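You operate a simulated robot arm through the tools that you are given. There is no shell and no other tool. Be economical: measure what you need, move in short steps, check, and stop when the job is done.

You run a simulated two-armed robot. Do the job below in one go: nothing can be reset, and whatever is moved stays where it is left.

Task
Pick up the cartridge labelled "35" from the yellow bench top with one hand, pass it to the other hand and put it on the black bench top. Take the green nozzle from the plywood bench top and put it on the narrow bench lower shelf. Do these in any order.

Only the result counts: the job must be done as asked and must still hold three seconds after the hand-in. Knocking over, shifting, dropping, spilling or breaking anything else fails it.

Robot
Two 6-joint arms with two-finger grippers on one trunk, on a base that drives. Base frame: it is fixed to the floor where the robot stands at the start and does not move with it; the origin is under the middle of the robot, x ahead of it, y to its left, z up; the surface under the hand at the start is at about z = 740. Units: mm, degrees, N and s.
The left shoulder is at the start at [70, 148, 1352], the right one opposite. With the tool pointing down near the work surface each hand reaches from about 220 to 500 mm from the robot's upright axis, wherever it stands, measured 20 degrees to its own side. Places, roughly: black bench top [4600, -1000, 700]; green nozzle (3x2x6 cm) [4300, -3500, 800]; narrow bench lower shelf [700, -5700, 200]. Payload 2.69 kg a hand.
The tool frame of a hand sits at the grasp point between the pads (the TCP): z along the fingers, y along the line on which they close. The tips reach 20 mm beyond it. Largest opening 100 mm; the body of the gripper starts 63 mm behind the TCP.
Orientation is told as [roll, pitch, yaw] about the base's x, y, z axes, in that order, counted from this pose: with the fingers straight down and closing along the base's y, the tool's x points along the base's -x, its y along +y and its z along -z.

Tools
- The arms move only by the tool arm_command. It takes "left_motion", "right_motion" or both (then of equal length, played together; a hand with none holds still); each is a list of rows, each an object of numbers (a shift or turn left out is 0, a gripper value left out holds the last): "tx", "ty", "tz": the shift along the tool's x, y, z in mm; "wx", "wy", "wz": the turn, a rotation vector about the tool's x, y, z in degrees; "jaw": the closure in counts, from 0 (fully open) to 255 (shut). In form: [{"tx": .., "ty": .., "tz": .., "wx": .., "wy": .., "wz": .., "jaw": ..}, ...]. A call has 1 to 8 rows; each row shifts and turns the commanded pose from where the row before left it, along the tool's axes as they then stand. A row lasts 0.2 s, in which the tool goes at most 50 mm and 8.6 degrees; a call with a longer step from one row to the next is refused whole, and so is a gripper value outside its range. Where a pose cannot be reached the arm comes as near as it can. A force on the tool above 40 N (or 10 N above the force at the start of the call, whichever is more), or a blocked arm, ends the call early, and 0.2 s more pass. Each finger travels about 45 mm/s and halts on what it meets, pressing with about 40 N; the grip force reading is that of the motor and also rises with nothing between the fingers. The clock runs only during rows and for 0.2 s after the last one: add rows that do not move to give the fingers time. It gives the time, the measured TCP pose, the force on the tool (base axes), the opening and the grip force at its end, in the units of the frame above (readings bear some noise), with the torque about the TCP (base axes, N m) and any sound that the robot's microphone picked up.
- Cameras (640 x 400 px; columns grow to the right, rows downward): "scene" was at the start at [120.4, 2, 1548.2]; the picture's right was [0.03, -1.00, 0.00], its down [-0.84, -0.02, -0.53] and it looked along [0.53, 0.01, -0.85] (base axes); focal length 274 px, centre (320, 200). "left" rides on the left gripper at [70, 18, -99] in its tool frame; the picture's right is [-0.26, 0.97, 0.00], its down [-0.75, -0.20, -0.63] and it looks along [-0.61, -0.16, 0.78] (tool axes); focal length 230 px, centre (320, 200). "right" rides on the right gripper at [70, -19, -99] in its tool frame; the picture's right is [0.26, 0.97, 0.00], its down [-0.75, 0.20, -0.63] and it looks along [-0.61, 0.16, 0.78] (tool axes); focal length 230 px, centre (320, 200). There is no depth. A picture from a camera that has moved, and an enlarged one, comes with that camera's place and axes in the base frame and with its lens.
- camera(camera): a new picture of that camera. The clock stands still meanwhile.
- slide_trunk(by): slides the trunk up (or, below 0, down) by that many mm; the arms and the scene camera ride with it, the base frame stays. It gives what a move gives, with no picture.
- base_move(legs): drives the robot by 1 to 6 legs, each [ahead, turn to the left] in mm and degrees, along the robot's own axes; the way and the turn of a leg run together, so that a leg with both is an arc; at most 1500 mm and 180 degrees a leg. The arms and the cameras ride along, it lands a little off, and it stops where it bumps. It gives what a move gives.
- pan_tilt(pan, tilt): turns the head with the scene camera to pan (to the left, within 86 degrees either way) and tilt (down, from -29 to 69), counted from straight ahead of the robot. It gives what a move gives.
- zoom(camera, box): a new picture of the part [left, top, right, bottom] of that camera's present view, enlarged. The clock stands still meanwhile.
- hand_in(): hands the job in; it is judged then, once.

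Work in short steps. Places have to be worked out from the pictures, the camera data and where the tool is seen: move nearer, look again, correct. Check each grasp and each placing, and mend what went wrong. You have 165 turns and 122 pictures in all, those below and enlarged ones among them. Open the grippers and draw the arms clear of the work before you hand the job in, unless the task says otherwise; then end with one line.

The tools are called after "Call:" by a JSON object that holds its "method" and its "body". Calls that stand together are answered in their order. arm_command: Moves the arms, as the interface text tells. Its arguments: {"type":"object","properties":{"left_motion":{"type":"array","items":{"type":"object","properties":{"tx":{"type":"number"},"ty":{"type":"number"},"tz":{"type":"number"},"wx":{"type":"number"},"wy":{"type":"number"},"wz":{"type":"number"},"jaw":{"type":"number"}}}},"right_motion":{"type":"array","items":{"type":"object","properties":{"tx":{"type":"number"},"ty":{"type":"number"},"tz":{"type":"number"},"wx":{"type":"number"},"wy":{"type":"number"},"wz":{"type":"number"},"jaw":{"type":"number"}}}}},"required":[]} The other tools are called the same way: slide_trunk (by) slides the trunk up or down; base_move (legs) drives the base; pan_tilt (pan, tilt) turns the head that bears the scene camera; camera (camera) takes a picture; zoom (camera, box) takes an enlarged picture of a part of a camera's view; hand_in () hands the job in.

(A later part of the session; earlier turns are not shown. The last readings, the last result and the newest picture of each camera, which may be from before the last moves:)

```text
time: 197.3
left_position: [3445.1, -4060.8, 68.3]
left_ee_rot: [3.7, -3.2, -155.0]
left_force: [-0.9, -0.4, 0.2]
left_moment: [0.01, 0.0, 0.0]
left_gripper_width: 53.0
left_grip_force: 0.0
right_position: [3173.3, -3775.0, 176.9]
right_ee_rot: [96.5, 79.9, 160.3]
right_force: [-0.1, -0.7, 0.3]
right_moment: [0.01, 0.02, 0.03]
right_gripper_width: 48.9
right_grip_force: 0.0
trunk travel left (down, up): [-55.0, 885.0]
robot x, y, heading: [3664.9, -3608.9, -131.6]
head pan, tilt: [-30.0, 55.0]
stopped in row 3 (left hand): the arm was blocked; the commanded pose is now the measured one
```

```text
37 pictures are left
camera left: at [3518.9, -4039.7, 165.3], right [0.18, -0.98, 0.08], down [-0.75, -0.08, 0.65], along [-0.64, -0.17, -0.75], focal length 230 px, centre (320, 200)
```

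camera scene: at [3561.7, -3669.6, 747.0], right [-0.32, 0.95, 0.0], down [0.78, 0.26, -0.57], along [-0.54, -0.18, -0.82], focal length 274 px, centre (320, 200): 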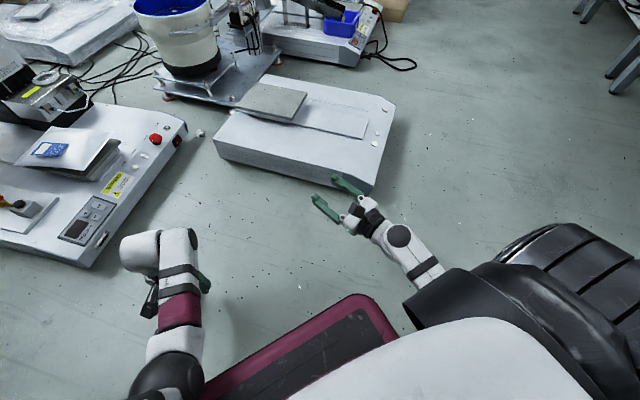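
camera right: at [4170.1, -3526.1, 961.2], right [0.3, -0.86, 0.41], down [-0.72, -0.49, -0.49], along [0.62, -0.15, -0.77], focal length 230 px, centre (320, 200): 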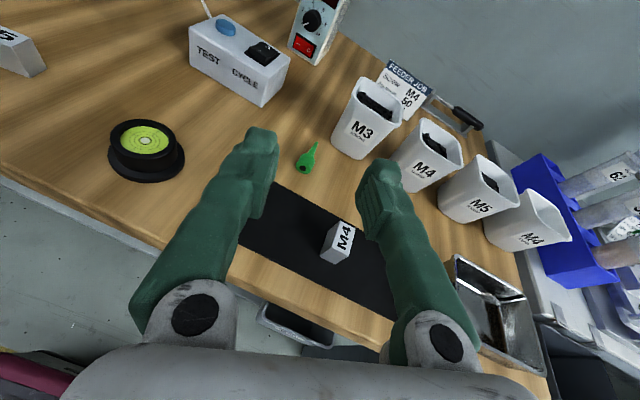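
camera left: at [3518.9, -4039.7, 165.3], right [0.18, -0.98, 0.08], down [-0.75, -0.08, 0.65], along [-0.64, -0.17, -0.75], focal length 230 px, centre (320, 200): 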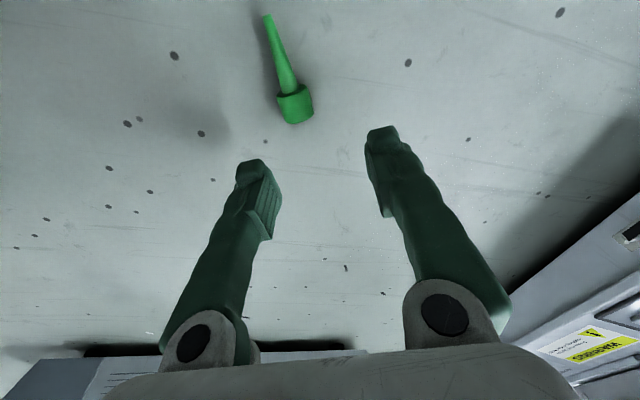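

Lowering further makes my elbows meet the base, so I'll use a higher shoulder with a longer downward reach. I raise the trunk 140 mm and drive 45 mm ahead to bring the nozzle to a smaller radius.

Call:
{"method": "slide_trunk", "body": {"by": 140}}

Call:
{"method": "base_move", "body": {"legs": [[45, 0]]}}

Call:
{"method": "camera", "body": {"camera": "left"}}

```text
time: 199.0
left_position: [3457.7, -4052.1, 170.2]
left_ee_rot: [1.2, -0.7, -154.4]
left_force: [-0.3, 0.5, 0.3]
left_moment: [-0.01, -0.01, 0.01]
left_gripper_width: 52.9
left_grip_force: 0.0
right_position: [3173.6, -3776.2, 298.4]
right_ee_rot: [85.1, 79.0, 149.0]
right_force: [-1.0, -0.3, 0.3]
right_moment: [0.01, -0.03, -0.02]
right_gripper_width: 49.2
right_grip_force: 0.1
trunk travel left (down, up): [-195.0, 745.0]
robot x, y, heading: [3661.4, -3609.6, -131.4]
head pan, tilt: [-30.0, 55.0]
```

```text
time: 199.9
left_position: [3426.5, -4085.8, 169.0]
left_ee_rot: [1.2, -0.6, -154.3]
left_force: [0.0, -1.3, 0.0]
left_moment: [-0.02, -0.02, 0.02]
left_gripper_width: 52.6
left_grip_force: 0.0
right_position: [3144.0, -3810.1, 298.2]
right_ee_rot: [85.0, 79.1, 149.0]
right_force: [0.2, -0.9, 0.9]
right_moment: [0.02, 0.03, -0.01]
right_gripper_width: 49.0
right_grip_force: 0.1
trunk travel left (down, up): [-195.0, 745.0]
robot x, y, heading: [3630.9, -3645.3, -131.7]
head pan, tilt: [-30.0, 55.0]
```

```text
36 pictures are left
camera left: at [3498.7, -4069.3, 268.8], right [0.19, -0.98, 0.02], down [-0.76, -0.13, 0.63], along [-0.62, -0.14, -0.77], focal length 230 px, centre (320, 200)
```

left: 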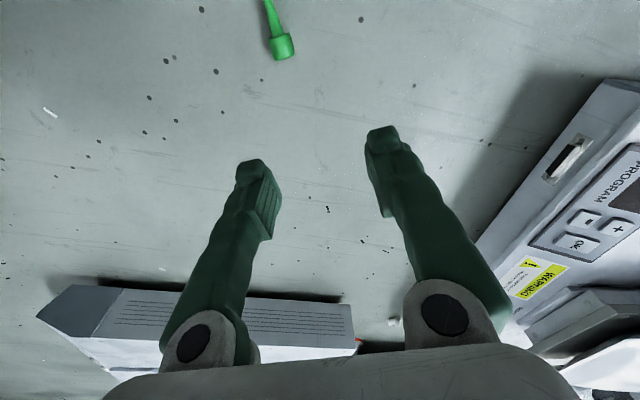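

Now I shift the left hand back over the head at (3468, −4043) and descend partly with the arm.

Call:
{"method": "arm_command", "body": {"left_motion": [{"tx": 28, "ty": -10}, {"tx": 28.5, "ty": -10.5}, {"tz": 30}, {"tz": 30}, {"tz": 30}, {}]}}

Call:
{"method": "camera", "body": {"camera": "left"}}

```text
time: 201.3
left_position: [3489.3, -4054.6, 72.8]
left_ee_rot: [2.5, 0.5, -153.5]
left_force: [0.4, -0.2, 0.0]
left_moment: [0.02, 0.0, 0.01]
left_gripper_width: 53.1
left_grip_force: 0.1
right_position: [3142.8, -3809.3, 298.7]
right_ee_rot: [85.2, 79.1, 149.1]
right_force: [-0.7, -0.4, 0.9]
right_moment: [0.02, -0.02, 0.0]
right_gripper_width: 48.8
right_grip_force: 0.0
trunk travel left (down, up): [-195.0, 745.0]
robot x, y, heading: [3632.8, -3640.3, -131.7]
head pan, tilt: [-30.0, 55.0]
```

```text
35 pictures are left
camera left: at [3557.7, -4036.8, 173.7], right [0.2, -0.98, 0.04], down [-0.78, -0.13, 0.61], along [-0.6, -0.15, -0.79], focal length 230 px, centre (320, 200)
```

left: 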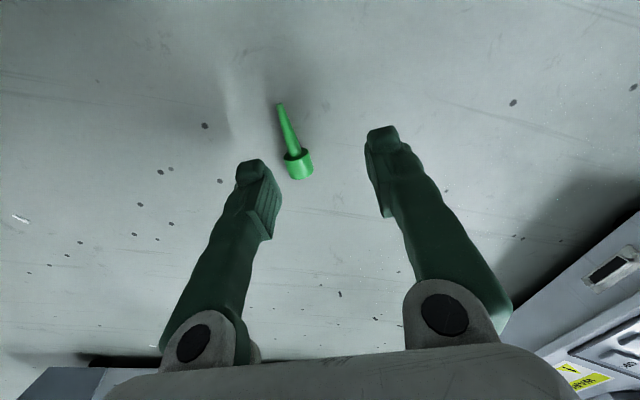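

The hand is deflected sideways ~24 mm, the elbow seemingly touching my base corner. I lift, turn the robot 8° right so the arm passes further out, then realign.

Call:
{"method": "arm_command", "body": {"left_motion": [{"tz": -35}, {"tz": -35}, {}]}}

Call:
{"method": "base_move", "body": {"legs": [[0, -8]]}}

Call:
{"method": "pan_tilt", "body": {"pan": 20, "tilt": 69}}

Call:
{"method": "camera", "body": {"camera": "scene"}}

```text
time: 202.3
left_position: [3504.7, -4082.9, 148.0]
left_ee_rot: [6.2, 0.6, -153.1]
left_force: [0.0, 0.0, 0.0]
left_moment: [-0.01, -0.01, 0.01]
left_gripper_width: 52.8
left_grip_force: 0.0
right_position: [3142.5, -3811.6, 298.1]
right_ee_rot: [85.2, 79.0, 149.1]
right_force: [0.1, 1.1, 0.3]
right_moment: [0.02, -0.01, -0.01]
right_gripper_width: 48.9
right_grip_force: 0.1
trunk travel left (down, up): [-195.0, 745.0]
robot x, y, heading: [3630.9, -3642.4, -131.4]
head pan, tilt: [-30.0, 55.0]
stopped in row 3 (left hand): the arm was blocked; the commanded pose is now the measured one
```

```text
time: 203.3
left_position: [3444.1, -4058.8, 148.0]
left_ee_rot: [6.1, 0.7, -161.0]
left_force: [0.2, 1.0, -0.5]
left_moment: [-0.01, 0.01, -0.02]
left_gripper_width: 52.9
left_grip_force: 0.0
right_position: [3124.0, -3741.5, 298.7]
right_ee_rot: [85.2, 78.9, 141.1]
right_force: [0.2, 0.3, 0.4]
right_moment: [-0.02, -0.03, 0.01]
right_gripper_width: 48.8
right_grip_force: 0.0
trunk travel left (down, up): [-195.0, 745.0]
robot x, y, heading: [3632.2, -3643.3, -139.7]
head pan, tilt: [-30.0, 55.0]
```

```text
time: 204.5
left_position: [3445.3, -4059.3, 147.9]
left_ee_rot: [6.2, 0.8, -161.1]
left_force: [0.7, 0.3, -0.8]
left_moment: [0.01, 0.01, 0.01]
left_gripper_width: 52.6
left_grip_force: 0.1
right_position: [3125.9, -3740.2, 298.7]
right_ee_rot: [85.3, 79.0, 141.1]
right_force: [0.1, -0.8, -0.3]
right_moment: [0.0, 0.02, 0.03]
right_gripper_width: 48.8
right_grip_force: 0.1
trunk travel left (down, up): [-195.0, 745.0]
robot x, y, heading: [3632.6, -3643.1, -139.4]
head pan, tilt: [20.0, 68.8]
```

```text
34 pictures are left
camera scene: at [3567.5, -3724.6, 821.5], right [-0.87, 0.49, 0.0], down [0.46, 0.81, -0.36], along [-0.18, -0.32, -0.93], focal length 274 px, centre (320, 200)
```

scene: 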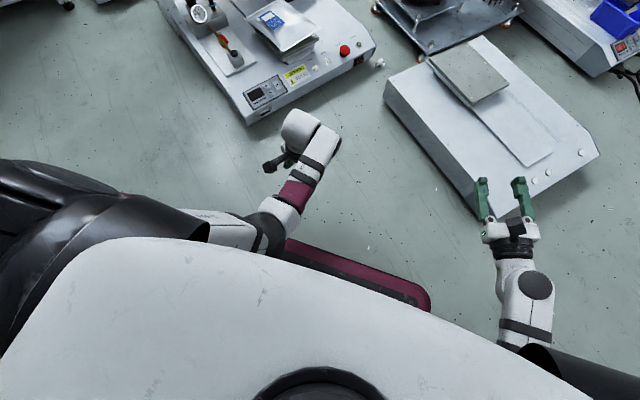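

I realign orientation and position over the nozzle, then descend with the arm, which straightens it away from the base.

Call:
{"method": "arm_command", "body": {"left_motion": [{"tx": 14, "ty": -4, "wx": 6.2}, {"tx": 13, "ty": -4, "wz": -4.7}, {"tz": 25}, {"tz": 25}, {"tz": 20}, {}]}}

Call:
{"method": "camera", "body": {"camera": "left"}}

```text
time: 205.9
left_position: [3467.5, -4043.1, 77.4]
left_ee_rot: [-0.1, 0.7, -156.3]
left_force: [-0.4, -0.2, -0.5]
left_moment: [0.0, -0.03, -0.03]
left_gripper_width: 53.0
left_grip_force: 0.1
right_position: [3124.6, -3739.8, 299.0]
right_ee_rot: [85.1, 79.0, 141.1]
right_force: [0.1, -0.7, 0.5]
right_moment: [-0.01, 0.01, 0.01]
right_gripper_width: 48.8
right_grip_force: 0.1
trunk travel left (down, up): [-195.0, 745.0]
robot x, y, heading: [3635.7, -3642.7, -139.5]
head pan, tilt: [20.0, 68.8]
```

```text
33 pictures are left
camera left: at [3538.7, -4031.8, 177.7], right [0.15, -0.99, 0.0], down [-0.77, -0.12, 0.62], along [-0.61, -0.09, -0.78], focal length 230 px, centre (320, 200)
```

left: 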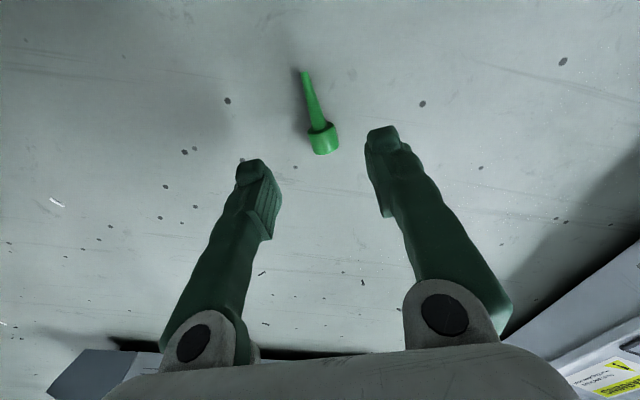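

Exactly over it. I descend to z≈27.

Call:
{"method": "arm_command", "body": {"left_motion": [{"tz": 20}, {"tz": 18}, {"tz": 12}, {}]}}

Call:
{"method": "camera", "body": {"camera": "left"}}

```text
time: 206.9
left_position: [3468.6, -4043.0, 27.4]
left_ee_rot: [0.2, 0.8, -156.3]
left_force: [0.4, -0.3, 0.4]
left_moment: [-0.03, 0.01, 0.0]
left_gripper_width: 52.8
left_grip_force: 0.1
right_position: [3125.0, -3741.2, 298.6]
right_ee_rot: [85.2, 79.0, 141.1]
right_force: [-0.4, 0.2, 0.0]
right_moment: [0.03, 0.02, 0.0]
right_gripper_width: 49.0
right_grip_force: 0.1
trunk travel left (down, up): [-195.0, 745.0]
robot x, y, heading: [3632.0, -3648.0, -139.4]
head pan, tilt: [20.0, 68.8]
```

```text
32 pictures are left
camera left: at [3539.7, -4031.4, 128.1], right [0.15, -0.99, 0.0], down [-0.77, -0.12, 0.62], along [-0.61, -0.09, -0.78], focal length 230 px, centre (320, 200)
```

left: 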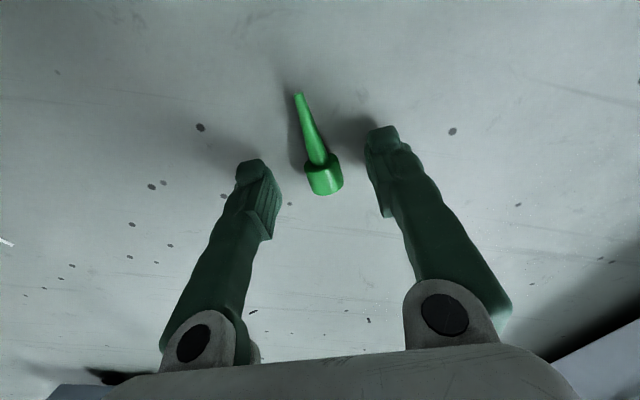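

Tips ≈7 mm above the floor. I go down 5 mm more and close, with the pads around the head's middle.

Call:
{"method": "arm_command", "body": {"left_motion": [{"tz": 3}, {"tz": 2.5}, {}, {"jaw": 170}, {"jaw": 220}, {"jaw": 255}, {}, {}]}}

Call:
{"method": "camera", "body": {"camera": "left"}}

```text
time: 208.7
left_position: [3469.2, -4041.0, 21.6]
left_ee_rot: [0.0, 0.7, -156.3]
left_force: [-0.6, 0.3, 0.0]
left_moment: [0.02, -0.03, 0.01]
left_gripper_width: 15.8
left_grip_force: 40.2
right_position: [3124.0, -3740.3, 298.9]
right_ee_rot: [85.2, 79.1, 141.0]
right_force: [-0.5, -0.2, -1.2]
right_moment: [0.02, 0.02, -0.01]
right_gripper_width: 49.1
right_grip_force: 0.0
trunk travel left (down, up): [-195.0, 745.0]
robot x, y, heading: [3633.0, -3646.0, -139.2]
head pan, tilt: [20.0, 68.8]
```

```text
31 pictures are left
camera left: at [3539.7, -4031.2, 122.7], right [0.15, -0.99, 0.0], down [-0.78, -0.12, 0.62], along [-0.61, -0.09, -0.78], focal length 230 px, centre (320, 200)
```

left: 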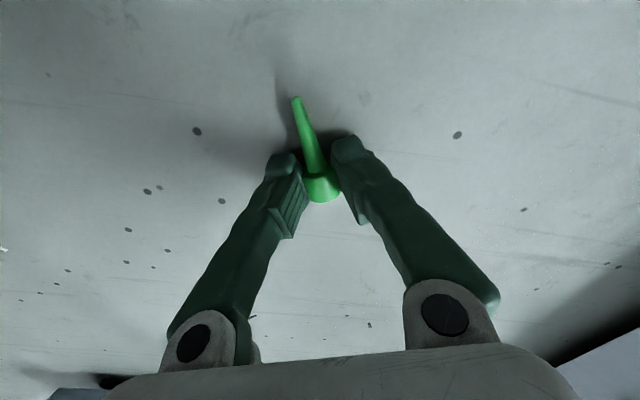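

Width 15.8 and the head sits ~9 mm beyond the pad centre: pads are on its rim/taper, which explains the earlier slip. I open, shift 9 mm towards the head end and look.

Call:
{"method": "arm_command", "body": {"left_motion": [{"jaw": 140}, {}, {}, {"tx": -5}, {"tx": -5}, {}]}}

Call:
{"method": "zoom", "body": {"camera": "left", "box": [220, 70, 420, 250]}}

```text
time: 210.1
left_position: [3460.1, -4046.5, 22.0]
left_ee_rot: [0.0, 0.7, -156.3]
left_force: [-0.2, 0.2, -0.5]
left_moment: [0.01, 0.02, 0.01]
left_gripper_width: 45.2
left_grip_force: 0.0
right_position: [3124.9, -3742.2, 299.6]
right_ee_rot: [85.2, 79.0, 141.1]
right_force: [-0.5, 0.1, -0.2]
right_moment: [0.0, -0.01, 0.02]
right_gripper_width: 48.8
right_grip_force: 0.1
trunk travel left (down, up): [-195.0, 745.0]
robot x, y, heading: [3636.9, -3643.0, -139.6]
head pan, tilt: [20.0, 68.8]
```

```text
2.22 times, centred on (320, 160) of left
camera zoom: at [3530.8, -4035.7, 122.5], right [0.15, -0.99, 0.0], down [-0.78, -0.12, 0.62], along [-0.61, -0.09, -0.78], focal length 511 px, centre (320, 289)
```

zoom: 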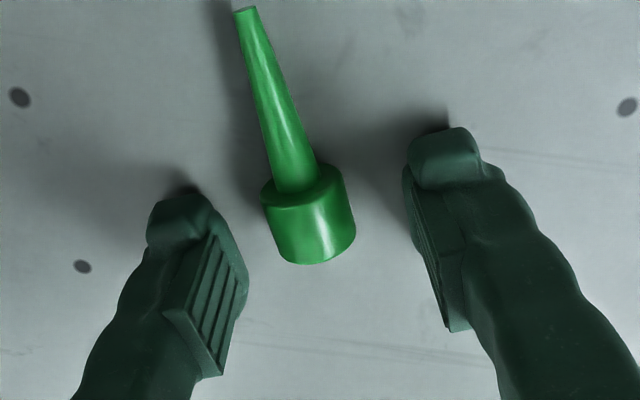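

The head is now centred along the pads. I lower 1.5 mm more (tips at the floor) and close again.

Call:
{"method": "arm_command", "body": {"left_motion": [{"tz": 1.5}, {}, {"jaw": 180}, {"jaw": 220}, {"jaw": 255}, {}, {}]}}

Call:
{"method": "zoom", "body": {"camera": "left", "box": [220, 70, 420, 250]}}

```text
time: 211.7
left_position: [3459.3, -4046.2, 21.1]
left_ee_rot: [0.0, 0.7, -156.3]
left_force: [-0.3, 0.2, 0.6]
left_moment: [0.02, -0.01, 0.01]
left_gripper_width: 15.9
left_grip_force: 39.9
right_position: [3124.8, -3740.7, 299.5]
right_ee_rot: [85.1, 78.9, 141.1]
right_force: [0.4, -0.4, -0.2]
right_moment: [0.02, 0.02, 0.04]
right_gripper_width: 49.2
right_grip_force: 0.1
trunk travel left (down, up): [-195.0, 745.0]
robot x, y, heading: [3632.5, -3643.8, -139.3]
head pan, tilt: [20.0, 68.8]
```

```text
2.22 times, centred on (320, 160) of left
camera zoom: at [3530.7, -4035.6, 121.1], right [0.15, -0.99, 0.0], down [-0.78, -0.12, 0.62], along [-0.61, -0.09, -0.78], focal length 511 px, centre (320, 289)
```

zoom: 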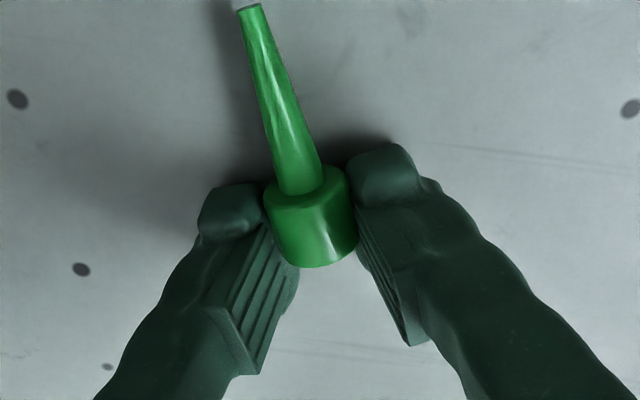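

Head is centrally between the pads now. I lift 60 mm, wait, and watch the width for creep.

Call:
{"method": "arm_command", "body": {"left_motion": [{"tz": -10}, {"tz": -20}, {"tz": -20}, {"tz": -20}, {}, {}, {}, {}]}}

Call:
{"method": "zoom", "body": {"camera": "left", "box": [220, 70, 420, 250]}}

```text
time: 213.5
left_position: [3458.8, -4046.3, 90.1]
left_ee_rot: [0.0, 0.8, -156.3]
left_force: [-1.2, 0.0, 0.2]
left_moment: [-0.01, 0.02, -0.02]
left_gripper_width: 15.2
left_grip_force: 40.2
right_position: [3125.9, -3740.7, 297.7]
right_ee_rot: [85.0, 79.0, 141.0]
right_force: [0.0, -0.6, 0.6]
right_moment: [0.0, 0.03, -0.04]
right_gripper_width: 49.1
right_grip_force: 0.0
trunk travel left (down, up): [-195.0, 745.0]
robot x, y, heading: [3632.0, -3638.6, -139.3]
head pan, tilt: [20.0, 68.8]
```

```text
2.22 times, centred on (320, 160) of left
camera zoom: at [3530.3, -4035.5, 191.3], right [0.15, -0.99, 0.0], down [-0.78, -0.12, 0.62], along [-0.61, -0.09, -0.78], focal length 511 px, centre (320, 289)
```

zoom: 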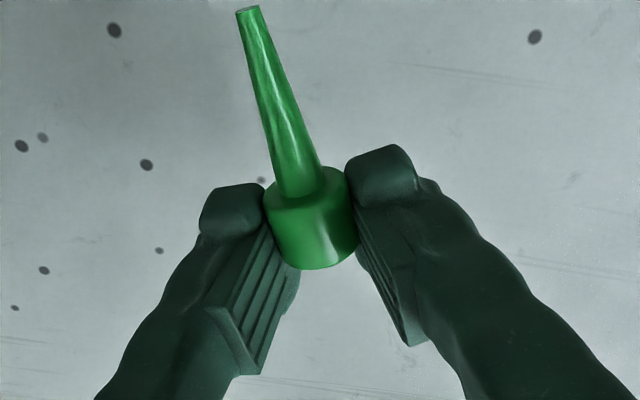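

The width creeps (15.9→15.2): the 40 N squeeze is wedging the head out. Commanding a fixed opening (jaw 217 ≈ 14.9 mm) should stop the squeeze-out; I test it for 1.6 s.

Call:
{"method": "arm_command", "body": {"left_motion": [{"jaw": 217}, {}, {}, {}, {}, {}, {}, {}]}}

```text
time: 215.3
left_position: [3459.3, -4046.2, 90.3]
left_ee_rot: [0.0, 0.8, -156.3]
left_force: [0.5, 0.4, 0.6]
left_moment: [-0.03, 0.0, -0.01]
left_gripper_width: 16.6
left_grip_force: 1.5
right_position: [3125.0, -3741.3, 299.3]
right_ee_rot: [85.1, 79.0, 141.0]
right_force: [-0.1, 0.8, -0.6]
right_moment: [-0.01, -0.01, 0.0]
right_gripper_width: 49.1
right_grip_force: 0.1
trunk travel left (down, up): [-195.0, 745.0]
robot x, y, heading: [3631.0, -3647.1, -139.7]
head pan, tilt: [20.0, 68.8]
```

Now width 16.6 with 1.5 N: the pads relaxed. I check the nozzle's still held and set a moderate closure (jaw 224).

Call:
{"method": "arm_command", "body": {"left_motion": [{"jaw": 224}, {}, {}, {}, {}, {}]}}

Call:
{"method": "zoom", "body": {"camera": "left", "box": [220, 70, 420, 250]}}

```text
time: 216.7
left_position: [3459.8, -4046.1, 91.6]
left_ee_rot: [0.0, 0.7, -156.3]
left_force: [0.7, 0.2, -0.4]
left_moment: [-0.04, -0.01, -0.04]
left_gripper_width: 14.2
left_grip_force: 40.4
right_position: [3124.4, -3741.0, 298.5]
right_ee_rot: [85.2, 78.9, 141.1]
right_force: [-0.1, 0.3, 0.3]
right_moment: [0.01, 0.03, -0.03]
right_gripper_width: 48.9
right_grip_force: 0.1
trunk travel left (down, up): [-195.0, 745.0]
robot x, y, heading: [3631.5, -3646.5, -139.2]
head pan, tilt: [20.0, 68.8]
```

```text
2.22 times, centred on (320, 160) of left
camera zoom: at [3530.3, -4035.5, 191.3], right [0.15, -0.99, 0.0], down [-0.78, -0.12, 0.62], along [-0.61, -0.09, -0.78], focal length 511 px, centre (320, 289)
```

zoom: 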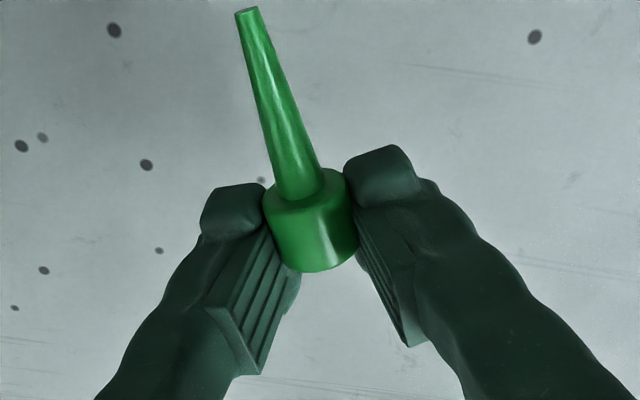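

At 40 N it creeps again; ~1.5–5 N is enough for this light part. I set it back on the floor, re-seat it, and close only to jaw 217.

Call:
{"method": "arm_command", "body": {"left_motion": [{"tz": 25}, {"tz": 25}, {"tz": 18}, {"jaw": 190}, {"tz": 1.5}, {}, {"jaw": 216}, {}]}}

Call:
{"method": "arm_command", "body": {"left_motion": [{"jaw": 217}, {}, {}, {}]}}

Call:
{"method": "zoom", "body": {"camera": "left", "box": [220, 70, 420, 250]}}

```text
time: 218.5
left_position: [3460.8, -4046.0, 21.2]
left_ee_rot: [0.0, 0.7, -156.3]
left_force: [-0.2, -1.1, -0.5]
left_moment: [0.04, 0.01, -0.01]
left_gripper_width: 17.2
left_grip_force: 33.7
right_position: [3124.7, -3741.2, 299.1]
right_ee_rot: [85.2, 78.9, 140.9]
right_force: [0.6, -0.3, -0.2]
right_moment: [-0.02, 0.0, -0.01]
right_gripper_width: 49.0
right_grip_force: 0.1
trunk travel left (down, up): [-195.0, 745.0]
robot x, y, heading: [3628.8, -3644.6, -139.4]
head pan, tilt: [20.0, 68.8]
```

```text
time: 219.5
left_position: [3460.9, -4047.1, 20.4]
left_ee_rot: [0.0, 0.7, -156.3]
left_force: [1.0, 0.1, 0.0]
left_moment: [0.02, -0.01, 0.06]
left_gripper_width: 18.5
left_grip_force: 15.3
right_position: [3124.3, -3739.9, 298.7]
right_ee_rot: [85.1, 79.0, 140.9]
right_force: [0.1, 0.0, -0.3]
right_moment: [-0.02, -0.02, -0.02]
right_gripper_width: 48.9
right_grip_force: 0.1
trunk travel left (down, up): [-195.0, 745.0]
robot x, y, heading: [3630.9, -3641.6, -139.4]
head pan, tilt: [20.0, 68.8]
```

```text
2.22 times, centred on (320, 160) of left
camera zoom: at [3531.1, -4034.9, 121.5], right [0.15, -0.99, 0.0], down [-0.78, -0.12, 0.62], along [-0.61, -0.09, -0.78], focal length 511 px, centre (320, 289)
```

zoom: 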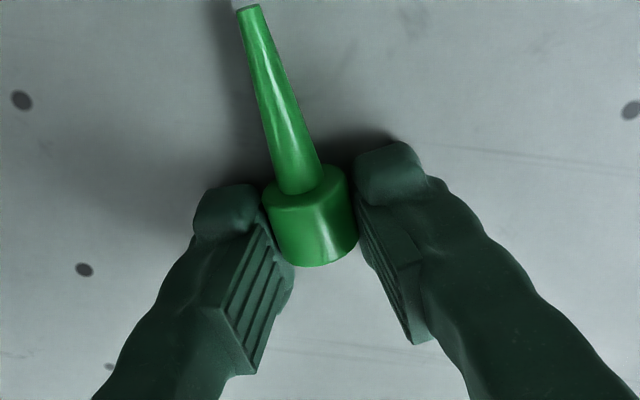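

Fresh width 18.5 at 15 N. I relax slightly to jaw 213, lift, and check stability.

Call:
{"method": "arm_command", "body": {"left_motion": [{"jaw": 213}, {}, {}, {"tz": -10}, {"tz": -20}, {"tz": -20}, {"tz": -20}, {}]}}

Call:
{"method": "arm_command", "body": {"left_motion": [{}, {}, {}, {}, {}, {}, {}, {}]}}

```text
time: 221.3
left_position: [3459.1, -4046.5, 91.6]
left_ee_rot: [0.0, 0.8, -156.4]
left_force: [-0.2, 0.3, -1.7]
left_moment: [-0.01, -0.01, 0.01]
left_gripper_width: 18.7
left_grip_force: 14.6
right_position: [3125.3, -3740.6, 298.6]
right_ee_rot: [85.2, 79.0, 141.1]
right_force: [0.1, -0.6, -1.0]
right_moment: [0.02, -0.01, 0.02]
right_gripper_width: 49.1
right_grip_force: 0.1
trunk travel left (down, up): [-195.0, 745.0]
robot x, y, heading: [3633.2, -3643.5, -139.5]
head pan, tilt: [20.0, 68.8]
```

```text
time: 223.1
left_position: [3459.2, -4046.5, 91.3]
left_ee_rot: [0.0, 0.7, -156.3]
left_force: [-0.3, -0.1, -0.7]
left_moment: [-0.02, 0.02, 0.02]
left_gripper_width: 18.6
left_grip_force: 13.9
right_position: [3125.0, -3740.5, 298.7]
right_ee_rot: [85.2, 79.0, 141.1]
right_force: [0.3, -0.1, -0.1]
right_moment: [-0.01, 0.02, 0.0]
right_gripper_width: 49.0
right_grip_force: 0.1
trunk travel left (down, up): [-195.0, 745.0]
robot x, y, heading: [3631.1, -3645.5, -139.5]
head pan, tilt: [20.0, 68.8]
```

Stable at 14 N. I raise the trunk 400 (and relax to jaw 212), then look towards the narrow bench.

Call:
{"method": "slide_trunk", "body": {"by": 400}}

Call:
{"method": "slide_trunk", "body": {"by": 340}}

Call:
{"method": "pan_tilt", "body": {"pan": -20, "tilt": 25}}

Call:
{"method": "camera", "body": {"camera": "scene"}}

```text
time: 226.9
left_position: [3458.3, -4046.2, 490.7]
left_ee_rot: [0.0, 0.8, -156.2]
left_force: [0.1, -0.2, 0.5]
left_moment: [0.04, 0.03, 0.04]
left_gripper_width: 18.6
left_grip_force: 7.8
right_position: [3124.0, -3741.1, 698.4]
right_ee_rot: [85.2, 79.0, 141.0]
right_force: [-0.2, 0.1, -0.6]
right_moment: [-0.02, 0.01, 0.0]
right_gripper_width: 48.9
right_grip_force: 0.0
trunk travel left (down, up): [-595.0, 345.0]
robot x, y, heading: [3633.3, -3641.6, -139.4]
head pan, tilt: [20.0, 68.8]
```

```text
time: 230.2
left_position: [3460.6, -4046.0, 830.4]
left_ee_rot: [-0.1, 0.8, -156.3]
left_force: [0.5, -0.2, 0.2]
left_moment: [0.0, -0.01, 0.01]
left_gripper_width: 18.3
left_grip_force: 15.7
right_position: [3124.7, -3739.8, 1039.0]
right_ee_rot: [85.1, 79.1, 140.9]
right_force: [-0.2, -0.1, 0.5]
right_moment: [0.0, 0.0, -0.01]
right_gripper_width: 48.8
right_grip_force: 0.0
trunk travel left (down, up): [-935.0, 5.0]
robot x, y, heading: [3635.4, -3645.4, -139.6]
head pan, tilt: [20.0, 68.8]
```

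```text
time: 231.3
left_position: [3459.9, -4046.1, 830.3]
left_ee_rot: [-0.1, 0.6, -156.3]
left_force: [0.6, -1.1, 0.5]
left_moment: [0.0, -0.01, -0.02]
left_gripper_width: 14.9
left_grip_force: 40.2
right_position: [3124.9, -3739.9, 1038.9]
right_ee_rot: [85.2, 79.0, 141.1]
right_force: [-0.9, 0.6, -0.3]
right_moment: [0.01, 0.04, -0.01]
right_gripper_width: 48.9
right_grip_force: 0.0
trunk travel left (down, up): [-935.0, 5.0]
robot x, y, heading: [3629.6, -3642.0, -139.4]
head pan, tilt: [-20.0, 25.0]
```

```text
25 pictures are left
camera scene: at [3508.8, -3708.4, 1620.9], right [-0.35, 0.94, 0.0], down [0.4, 0.15, -0.91], along [-0.85, -0.32, -0.42], focal length 274 px, centre (320, 200)
```

scene: 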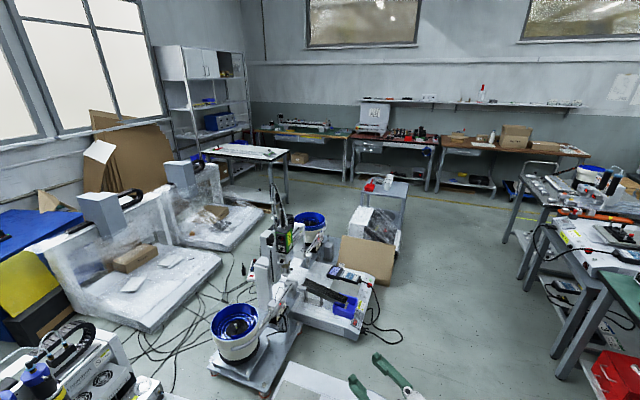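

The grip suddenly reads 14.9 mm/40 N. I re-command the opening and check the nozzle.

Call:
{"method": "arm_command", "body": {"left_motion": [{"jaw": 214}, {}, {}]}}

Call:
{"method": "zoom", "body": {"camera": "left", "box": [220, 70, 420, 250]}}

```text
time: 232.1
left_position: [3459.4, -4046.7, 830.9]
left_ee_rot: [0.0, 0.7, -156.3]
left_force: [0.7, -0.6, 0.0]
left_moment: [0.01, 0.03, -0.02]
left_gripper_width: 17.6
left_grip_force: 20.1
right_position: [3125.1, -3740.6, 1039.0]
right_ee_rot: [84.9, 78.9, 141.0]
right_force: [0.9, -0.7, -0.4]
right_moment: [0.0, 0.0, 0.01]
right_gripper_width: 49.0
right_grip_force: 0.0
trunk travel left (down, up): [-935.0, 5.0]
robot x, y, heading: [3632.8, -3641.7, -139.2]
head pan, tilt: [-20.0, 25.0]
```

```text
2.22 times, centred on (320, 160) of left
camera zoom: at [3530.2, -4035.1, 931.7], right [0.15, -0.99, 0.0], down [-0.78, -0.12, 0.62], along [-0.61, -0.09, -0.78], focal length 511 px, centre (320, 289)
```

zoom: 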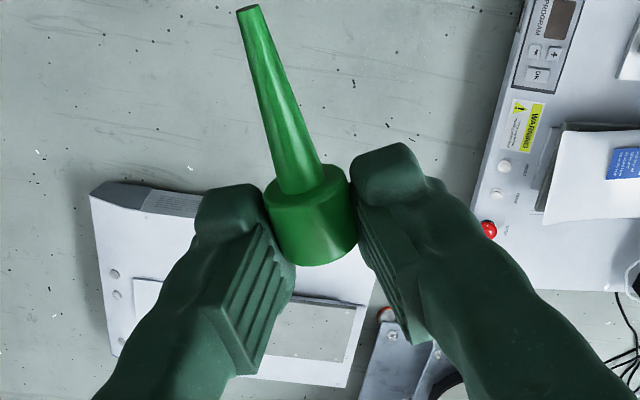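

Still held in place. The corridor is at y≈−3200 between island and floor machines. I do the first turn and a short leg, then check the grip.

Call:
{"method": "base_move", "body": {"legs": [[0, -63], [600, 0]]}}

Call:
{"method": "arm_command", "body": {"left_motion": [{"jaw": 213}, {}]}}

```text
time: 238.3
left_position: [2639.0, -3455.6, 832.2]
left_ee_rot: [-0.1, 0.7, 141.5]
left_force: [-0.3, 0.3, 0.7]
left_moment: [0.0, 0.0, 0.04]
left_gripper_width: 18.6
left_grip_force: 4.1
right_position: [2754.4, -3016.2, 1039.2]
right_ee_rot: [85.5, 79.0, 79.0]
right_force: [-0.4, 0.6, -0.5]
right_moment: [0.0, 0.0, 0.01]
right_gripper_width: 48.9
right_grip_force: 0.0
trunk travel left (down, up): [-935.0, 5.0]
robot x, y, heading: [3075.1, -3423.0, 158.4]
head pan, tilt: [-20.0, 25.0]
```

```text
time: 238.9
left_position: [2640.3, -3454.8, 831.6]
left_ee_rot: [0.1, 0.7, 141.4]
left_force: [-0.9, -0.3, -0.3]
left_moment: [0.02, 0.02, 0.02]
left_gripper_width: 18.0
left_grip_force: 17.4
right_position: [2754.4, -3016.2, 1039.2]
right_ee_rot: [85.3, 79.0, 79.0]
right_force: [-0.5, 0.5, -0.4]
right_moment: [0.02, -0.02, 0.02]
right_gripper_width: 49.0
right_grip_force: 0.0
trunk travel left (down, up): [-935.0, 5.0]
robot x, y, heading: [3078.6, -3422.4, 158.3]
head pan, tilt: [-20.0, 25.0]
```

Grip is stable (~18 mm). I continue: 500 mm, turn to face −x, and 1400 mm.

Call:
{"method": "base_move", "body": {"legs": [[500, 0], [0, 22], [1400, 0]]}}

Call:
{"method": "arm_command", "body": {"left_motion": [{"jaw": 213}, {}]}}

Call:
{"method": "camera", "body": {"camera": "scene"}}

```text
time: 249.6
left_position: [811.7, -3418.8, 831.8]
left_ee_rot: [0.0, 0.6, 162.7]
left_force: [0.4, 0.4, 0.2]
left_moment: [-0.02, -0.02, 0.02]
left_gripper_width: 18.2
left_grip_force: 10.9
right_position: [759.1, -2967.9, 1038.0]
right_ee_rot: [85.3, 78.8, 100.2]
right_force: [0.5, -0.2, 0.6]
right_moment: [0.0, 0.01, 0.03]
right_gripper_width: 49.1
right_grip_force: 0.0
trunk travel left (down, up): [-935.0, 5.0]
robot x, y, heading: [1207.0, -3228.5, 179.4]
head pan, tilt: [-20.0, 25.0]
```

```text
time: 250.2
left_position: [810.4, -3417.9, 830.7]
left_ee_rot: [0.0, 0.8, 162.7]
left_force: [-0.8, 0.3, -0.3]
left_moment: [-0.01, 0.01, -0.02]
left_gripper_width: 17.2
left_grip_force: 23.6
right_position: [759.5, -2967.3, 1038.4]
right_ee_rot: [85.3, 79.0, 100.1]
right_force: [-0.3, -0.1, 0.9]
right_moment: [0.04, 0.0, -0.04]
right_gripper_width: 49.0
right_grip_force: 0.1
trunk travel left (down, up): [-935.0, 5.0]
robot x, y, heading: [1205.7, -3230.1, 179.5]
head pan, tilt: [-20.0, 25.0]
```

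```text
23 pictures are left
camera scene: at [1070.3, -3194.6, 1621.0], right [0.35, 0.94, 0.0], down [0.4, -0.15, -0.91], along [-0.85, 0.32, -0.42], focal length 274 px, centre (320, 200)
```

scene: 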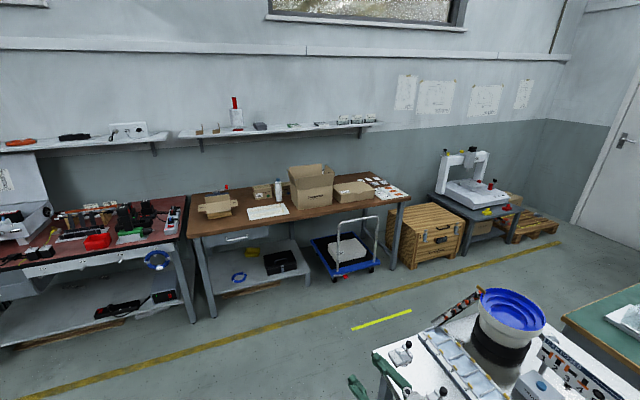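

Path ahead is clear to the desk-side aisle (desks at x≈−600). I drive to x≈60, turn left to face −y and go 1300 mm.

Call:
{"method": "base_move", "body": {"legs": [[1150, 0], [0, 90.5], [1300, 0]]}}

Call:
{"method": "camera", "body": {"camera": "scene"}}

```text
time: 266.0
left_position: [265.9, -4923.9, 830.7]
left_ee_rot: [0.0, 0.8, -106.5]
left_force: [-0.4, 0.9, 0.1]
left_moment: [0.0, 0.02, 0.01]
left_gripper_width: 18.0
left_grip_force: 16.8
right_position: [-184.1, -4984.6, 1039.4]
right_ee_rot: [85.2, 79.0, -168.9]
right_force: [-0.5, 0.6, -0.1]
right_moment: [0.0, -0.01, 0.01]
right_gripper_width: 49.2
right_grip_force: 0.0
trunk travel left (down, up): [-935.0, 5.0]
robot x, y, heading: [69.2, -4533.2, -89.3]
head pan, tilt: [-20.0, 25.0]
```

```text
22 pictures are left
camera scene: at [38.6, -4669.7, 1621.0], right [-0.94, 0.33, 0.0], down [0.14, 0.4, -0.91], along [-0.3, -0.85, -0.42], focal length 274 px, centre (320, 200)
```

scene: 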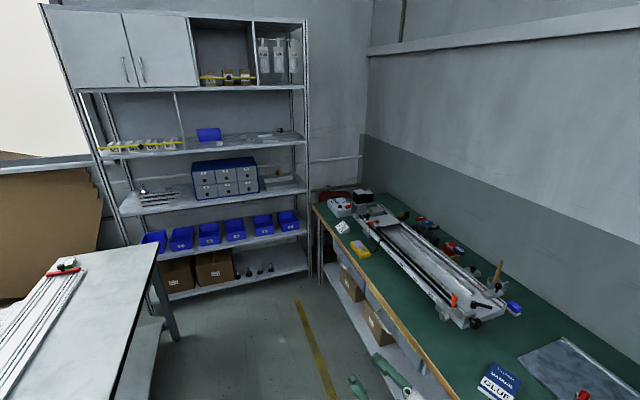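

Nozzle still held. The narrow bench top's near edge is x≈475, its lower shelf edge ≈x 560 at y −5300…−6170. I drive to about (−80, −5650) and face it (+x).

Call:
{"method": "base_move", "body": {"legs": [[0, -7.5], [1120, 0], [0, 96.8]]}}

Call:
{"method": "camera", "body": {"camera": "left"}}

```text
time: 276.5
left_position: [323.3, -5464.6, 831.2]
left_ee_rot: [0.0, 0.7, -17.8]
left_force: [-0.2, 0.5, -0.8]
left_moment: [0.0, 0.0, -0.01]
left_gripper_width: 17.6
left_grip_force: 20.4
right_position: [372.6, -5915.1, 1038.7]
right_ee_rot: [85.1, 78.9, -80.4]
right_force: [0.2, 0.0, 0.9]
right_moment: [-0.01, 0.04, 0.0]
right_gripper_width: 48.9
right_grip_force: 0.1
trunk travel left (down, up): [-935.0, 5.0]
robot x, y, heading: [-74.3, -5651.1, -0.6]
head pan, tilt: [-20.0, 25.0]
```

```text
21 pictures are left
camera left: at [264.3, -5424.9, 931.8], right [0.54, 0.84, 0.0], down [0.66, -0.42, 0.62], along [0.52, -0.34, -0.78], focal length 230 px, centre (320, 200)
```

left: 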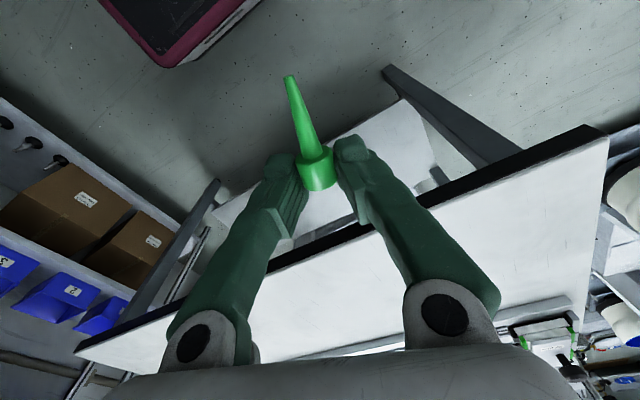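

Shelf near edge x≈552, between legs at y −5313 and −6150. To centre the arms between the legs I shift the robot 60 mm in −y, then lower the trunk 400.

Call:
{"method": "base_move", "body": {"legs": [[0, -30], [120, 0], [0, 30.5], [-100, 0]]}}

Call:
{"method": "slide_trunk", "body": {"by": -400}}

Call:
{"method": "camera", "body": {"camera": "scene"}}

```text
time: 281.4
left_position: [325.2, -5519.3, 829.5]
left_ee_rot: [-0.2, 0.9, -16.9]
left_force: [0.6, -0.2, -0.3]
left_moment: [0.02, -0.02, 0.0]
left_gripper_width: 18.4
left_grip_force: 7.4
right_position: [382.4, -5968.8, 1037.6]
right_ee_rot: [84.1, 79.1, -80.6]
right_force: [-0.3, 0.0, -0.5]
right_moment: [-0.02, -0.01, 0.03]
right_gripper_width: 49.0
right_grip_force: 0.0
trunk travel left (down, up): [-935.0, 5.0]
robot x, y, heading: [-73.6, -5708.5, 0.2]
head pan, tilt: [-20.0, 25.0]
```

```text
time: 285.2
left_position: [323.4, -5519.7, 431.9]
left_ee_rot: [0.0, 0.6, -16.9]
left_force: [0.3, 0.2, -0.5]
left_moment: [0.01, -0.03, 0.0]
left_gripper_width: 17.4
left_grip_force: 21.8
right_position: [379.0, -5968.8, 638.8]
right_ee_rot: [85.4, 79.0, -79.4]
right_force: [0.6, 0.1, 0.1]
right_moment: [0.02, 0.01, 0.01]
right_gripper_width: 48.8
right_grip_force: 0.1
trunk travel left (down, up): [-535.0, 405.0]
robot x, y, heading: [-70.3, -5711.3, 0.0]
head pan, tilt: [-20.0, 25.0]
```

```text
20 pictures are left
camera scene: at [67.0, -5744.2, 1221.0], right [-0.34, -0.94, 0.0], down [-0.4, 0.14, -0.91], along [0.85, -0.31, -0.42], focal length 274 px, centre (320, 200)
```

scene: 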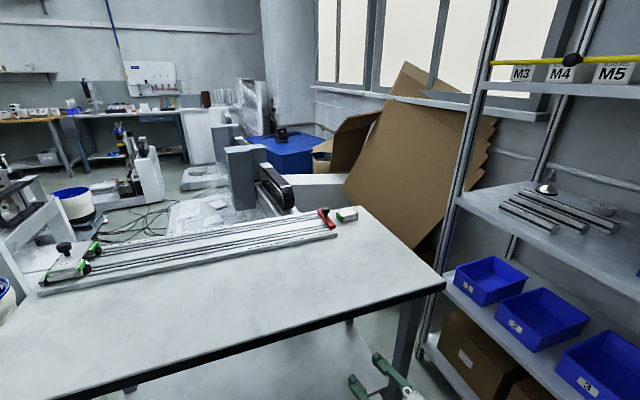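

I lower another 165 mm so the hands are between shelf and top height, still outside the bench, and view from the left hand.

Call:
{"method": "slide_trunk", "body": {"by": -165}}

Call:
{"method": "camera", "body": {"camera": "left"}}

Call:
{"method": "camera", "body": {"camera": "right"}}

```text
time: 287.1
left_position: [321.5, -5519.4, 266.2]
left_ee_rot: [0.0, 0.6, -16.9]
left_force: [0.9, -0.6, 1.0]
left_moment: [0.0, 0.01, 0.0]
left_gripper_width: 18.0
left_grip_force: 15.7
right_position: [377.8, -5970.1, 474.4]
right_ee_rot: [85.3, 79.0, -79.4]
right_force: [0.4, 0.4, 0.2]
right_moment: [-0.01, 0.01, -0.01]
right_gripper_width: 49.0
right_grip_force: 0.1
trunk travel left (down, up): [-370.0, 570.0]
robot x, y, heading: [-69.8, -5714.9, 0.0]
head pan, tilt: [-20.0, 25.0]
```

```text
19 pictures are left
camera left: at [263.1, -5481.0, 366.9], right [0.53, 0.85, 0.0], down [0.67, -0.41, 0.62], along [0.53, -0.33, -0.78], focal length 230 px, centre (320, 200)
```

left: 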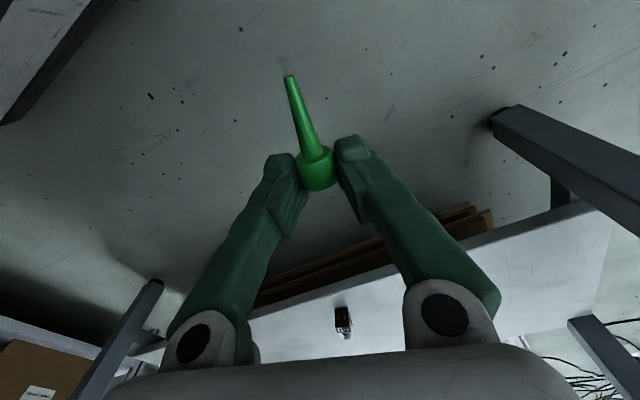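

```text
18 pictures are left
camera right: at [275.8, -5965.2, 540.4], right [0.24, -0.87, 0.44], down [-0.53, -0.5, -0.69], along [0.81, -0.06, -0.58], focal length 230 px, centre (320, 200)
```

right: 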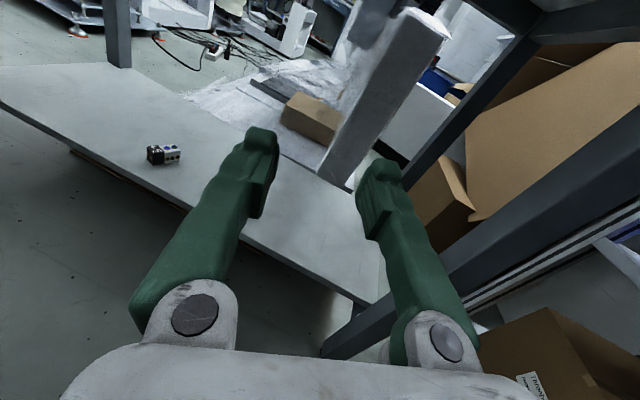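

The shelf (z≈160, near edge x≈560) is free around y −5520; a small block sits ~150 mm away at y≈−5670. I drive 240 mm ahead.

Call:
{"method": "base_move", "body": {"legs": [[240, 0]]}}

Call:
{"method": "camera", "body": {"camera": "left"}}

```text
time: 288.9
left_position: [563.7, -5519.2, 266.5]
left_ee_rot: [0.0, 0.7, -16.9]
left_force: [-0.6, 0.9, -0.9]
left_moment: [0.01, 0.02, -0.01]
left_gripper_width: 18.4
left_grip_force: 4.5
right_position: [619.5, -5968.0, 474.2]
right_ee_rot: [85.1, 79.0, -79.6]
right_force: [-0.1, -1.3, -0.6]
right_moment: [0.01, -0.01, 0.0]
right_gripper_width: 49.1
right_grip_force: 0.1
trunk travel left (down, up): [-370.0, 570.0]
robot x, y, heading: [171.4, -5713.5, 0.0]
head pan, tilt: [-20.0, 25.0]
```

```text
17 pictures are left
camera left: at [503.5, -5481.1, 366.6], right [0.53, 0.85, 0.0], down [0.67, -0.41, 0.62], along [0.53, -0.33, -0.78], focal length 230 px, centre (320, 200)
```

left: 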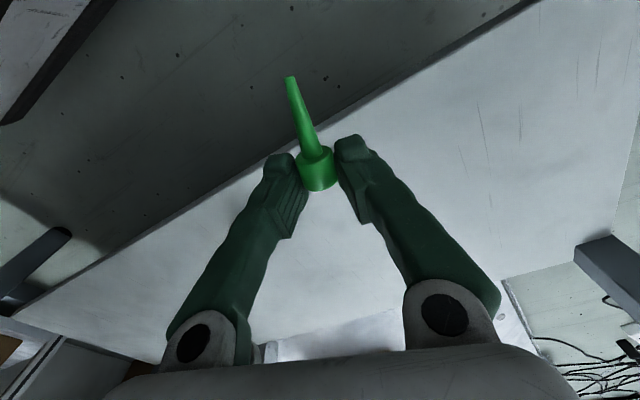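

Shelf edge is x≈574 here; I need the TCP at ≈650. I drive 85 mm more, then lower the trunk 50.

Call:
{"method": "base_move", "body": {"legs": [[85, 0]]}}

Call:
{"method": "slide_trunk", "body": {"by": -45}}

Call:
{"method": "camera", "body": {"camera": "left"}}

```text
time: 290.0
left_position: [647.4, -5519.6, 266.3]
left_ee_rot: [0.0, 0.8, -16.9]
left_force: [0.4, -0.2, -0.4]
left_moment: [-0.03, 0.01, 0.01]
left_gripper_width: 17.6
left_grip_force: 23.4
right_position: [703.2, -5969.6, 473.4]
right_ee_rot: [85.0, 79.1, -79.7]
right_force: [-0.3, -0.1, -0.1]
right_moment: [-0.01, 0.01, -0.01]
right_gripper_width: 49.1
right_grip_force: 0.2
trunk travel left (down, up): [-370.0, 570.0]
robot x, y, heading: [257.7, -5715.0, -0.1]
head pan, tilt: [-20.0, 25.0]
```

```text
time: 290.9
left_position: [647.3, -5519.2, 220.6]
left_ee_rot: [0.1, 0.7, -16.9]
left_force: [-0.4, -0.7, -0.6]
left_moment: [0.03, -0.03, -0.02]
left_gripper_width: 18.6
left_grip_force: 4.3
right_position: [702.9, -5969.1, 427.8]
right_ee_rot: [85.3, 79.0, -79.4]
right_force: [0.0, -0.7, 0.0]
right_moment: [-0.03, 0.02, -0.02]
right_gripper_width: 49.2
right_grip_force: 0.1
trunk travel left (down, up): [-325.0, 615.0]
robot x, y, heading: [251.2, -5710.9, 0.1]
head pan, tilt: [-20.0, 25.0]
```

```text
16 pictures are left
camera left: at [588.2, -5481.3, 321.8], right [0.53, 0.85, 0.0], down [0.67, -0.41, 0.62], along [0.53, -0.33, -0.78], focal length 230 px, centre (320, 200)
```

left: 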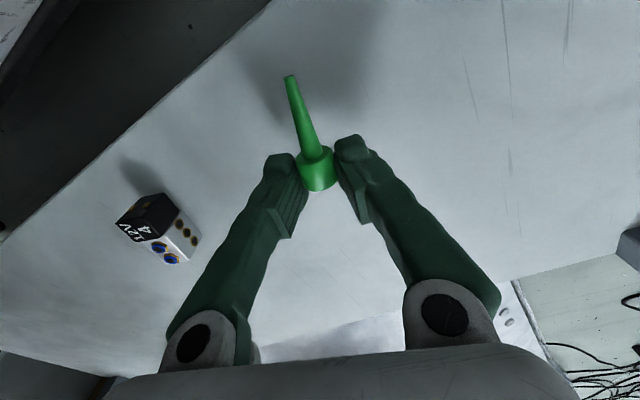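

All clear below. I descend slowly with the arm, 4 mm a row, watching the force.

Call:
{"method": "arm_command", "body": {"left_motion": [{"tz": 5}, {"tz": 4}, {"tz": 4}, {"tz": 4}, {"tz": 4}, {"tz": 4}, {}]}}

Call:
{"method": "zoom", "body": {"camera": "left", "box": [200, 60, 440, 260]}}

```text
time: 292.5
left_position: [647.5, -5519.0, 195.7]
left_ee_rot: [0.1, 0.7, -16.9]
left_force: [-0.1, 0.3, -0.4]
left_moment: [0.01, 0.0, -0.01]
left_gripper_width: 18.4
left_grip_force: 3.9
right_position: [703.5, -5968.7, 428.0]
right_ee_rot: [85.2, 79.0, -79.5]
right_force: [-0.3, -0.9, 0.8]
right_moment: [-0.03, 0.01, 0.02]
right_gripper_width: 49.2
right_grip_force: 0.1
trunk travel left (down, up): [-325.0, 615.0]
robot x, y, heading: [254.8, -5716.0, -0.2]
head pan, tilt: [-20.0, 25.0]
```

```text
2.00 times, centred on (320, 160) of left
camera zoom: at [588.0, -5481.0, 296.7], right [0.53, 0.85, 0.0], down [0.67, -0.41, 0.62], along [0.53, -0.33, -0.78], focal length 460 px, centre (320, 280)
```

zoom: 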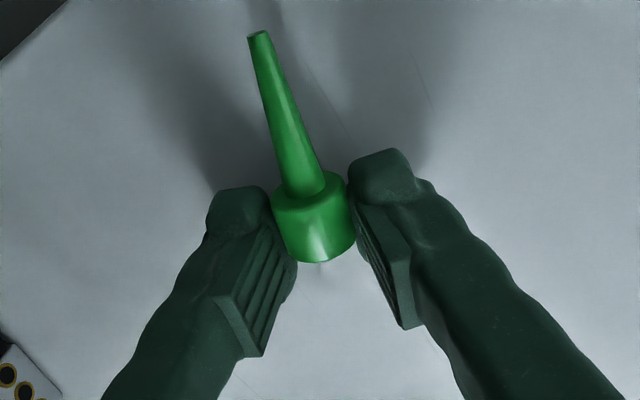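

Shadows are close but no contact yet; I continue slowly.

Call:
{"method": "arm_command", "body": {"left_motion": [{"tz": 3}, {"tz": 3}, {"tz": 3}, {"tz": 3}, {"tz": 2}, {}]}}

Call:
{"method": "zoom", "body": {"camera": "left", "box": [200, 60, 440, 260]}}

```text
time: 293.6
left_position: [647.4, -5518.9, 188.3]
left_ee_rot: [0.3, 0.4, -17.1]
left_force: [-11.1, -2.2, 33.4]
left_moment: [-0.29, 0.22, -0.03]
left_gripper_width: 17.7
left_grip_force: 22.1
right_position: [702.3, -5970.1, 430.0]
right_ee_rot: [86.8, 79.0, -77.8]
right_force: [-0.1, 0.1, 0.2]
right_moment: [-0.03, -0.03, 0.05]
right_gripper_width: 49.2
right_grip_force: 0.1
trunk travel left (down, up): [-325.0, 615.0]
robot x, y, heading: [257.6, -5715.3, 0.1]
head pan, tilt: [-20.0, 25.0]
stopped in row 5 (left hand): the force on the tool passed its limit at 44 N (the readings are from after the stop); the commanded pose is now the measured one
```

```text
2.00 times, centred on (320, 160) of left
camera zoom: at [588.7, -5481.5, 288.6], right [0.53, 0.85, 0.0], down [0.66, -0.41, 0.62], along [0.53, -0.33, -0.78], focal length 460 px, centre (320, 280)
```

zoom: 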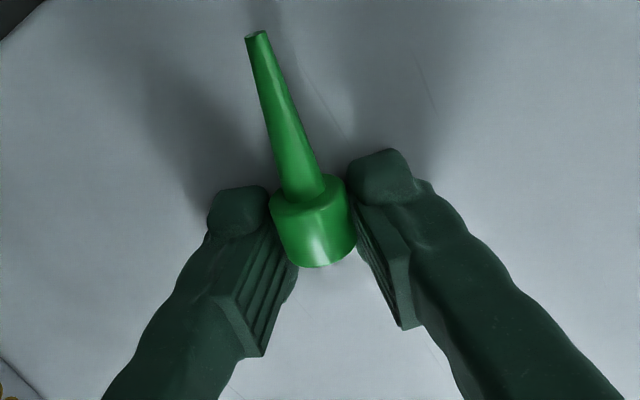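

Contact with the shelf (33 N). I back up 3 mm and open gently.

Call:
{"method": "arm_command", "body": {"left_motion": [{"tz": -2.5}, {"jaw": 205}, {"jaw": 198}, {"jaw": 185}, {"jaw": 165}, {}]}}

Call:
{"method": "camera", "body": {"camera": "left"}}

```text
time: 295.0
left_position: [651.0, -5518.5, 188.3]
left_ee_rot: [0.4, 0.4, -17.0]
left_force: [6.5, 14.4, 18.2]
left_moment: [-0.01, -0.05, 0.07]
left_gripper_width: 22.1
left_grip_force: 0.0
right_position: [703.6, -5969.0, 429.3]
right_ee_rot: [85.9, 79.1, -78.7]
right_force: [-0.1, -0.1, -0.1]
right_moment: [0.0, 0.02, 0.03]
right_gripper_width: 49.0
right_grip_force: 0.1
trunk travel left (down, up): [-325.0, 615.0]
robot x, y, heading: [253.9, -5709.0, 0.2]
head pan, tilt: [-20.0, 25.0]
```

```text
13 pictures are left
camera left: at [589.5, -5480.1, 289.1], right [0.53, 0.85, 0.01], down [0.66, -0.42, 0.62], along [0.53, -0.33, -0.78], focal length 230 px, centre (320, 200)
```

left: 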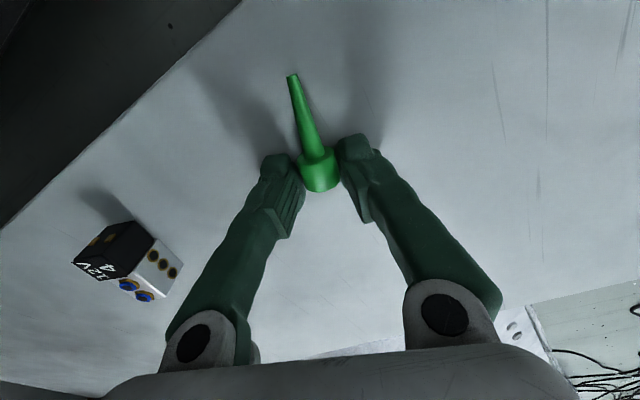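

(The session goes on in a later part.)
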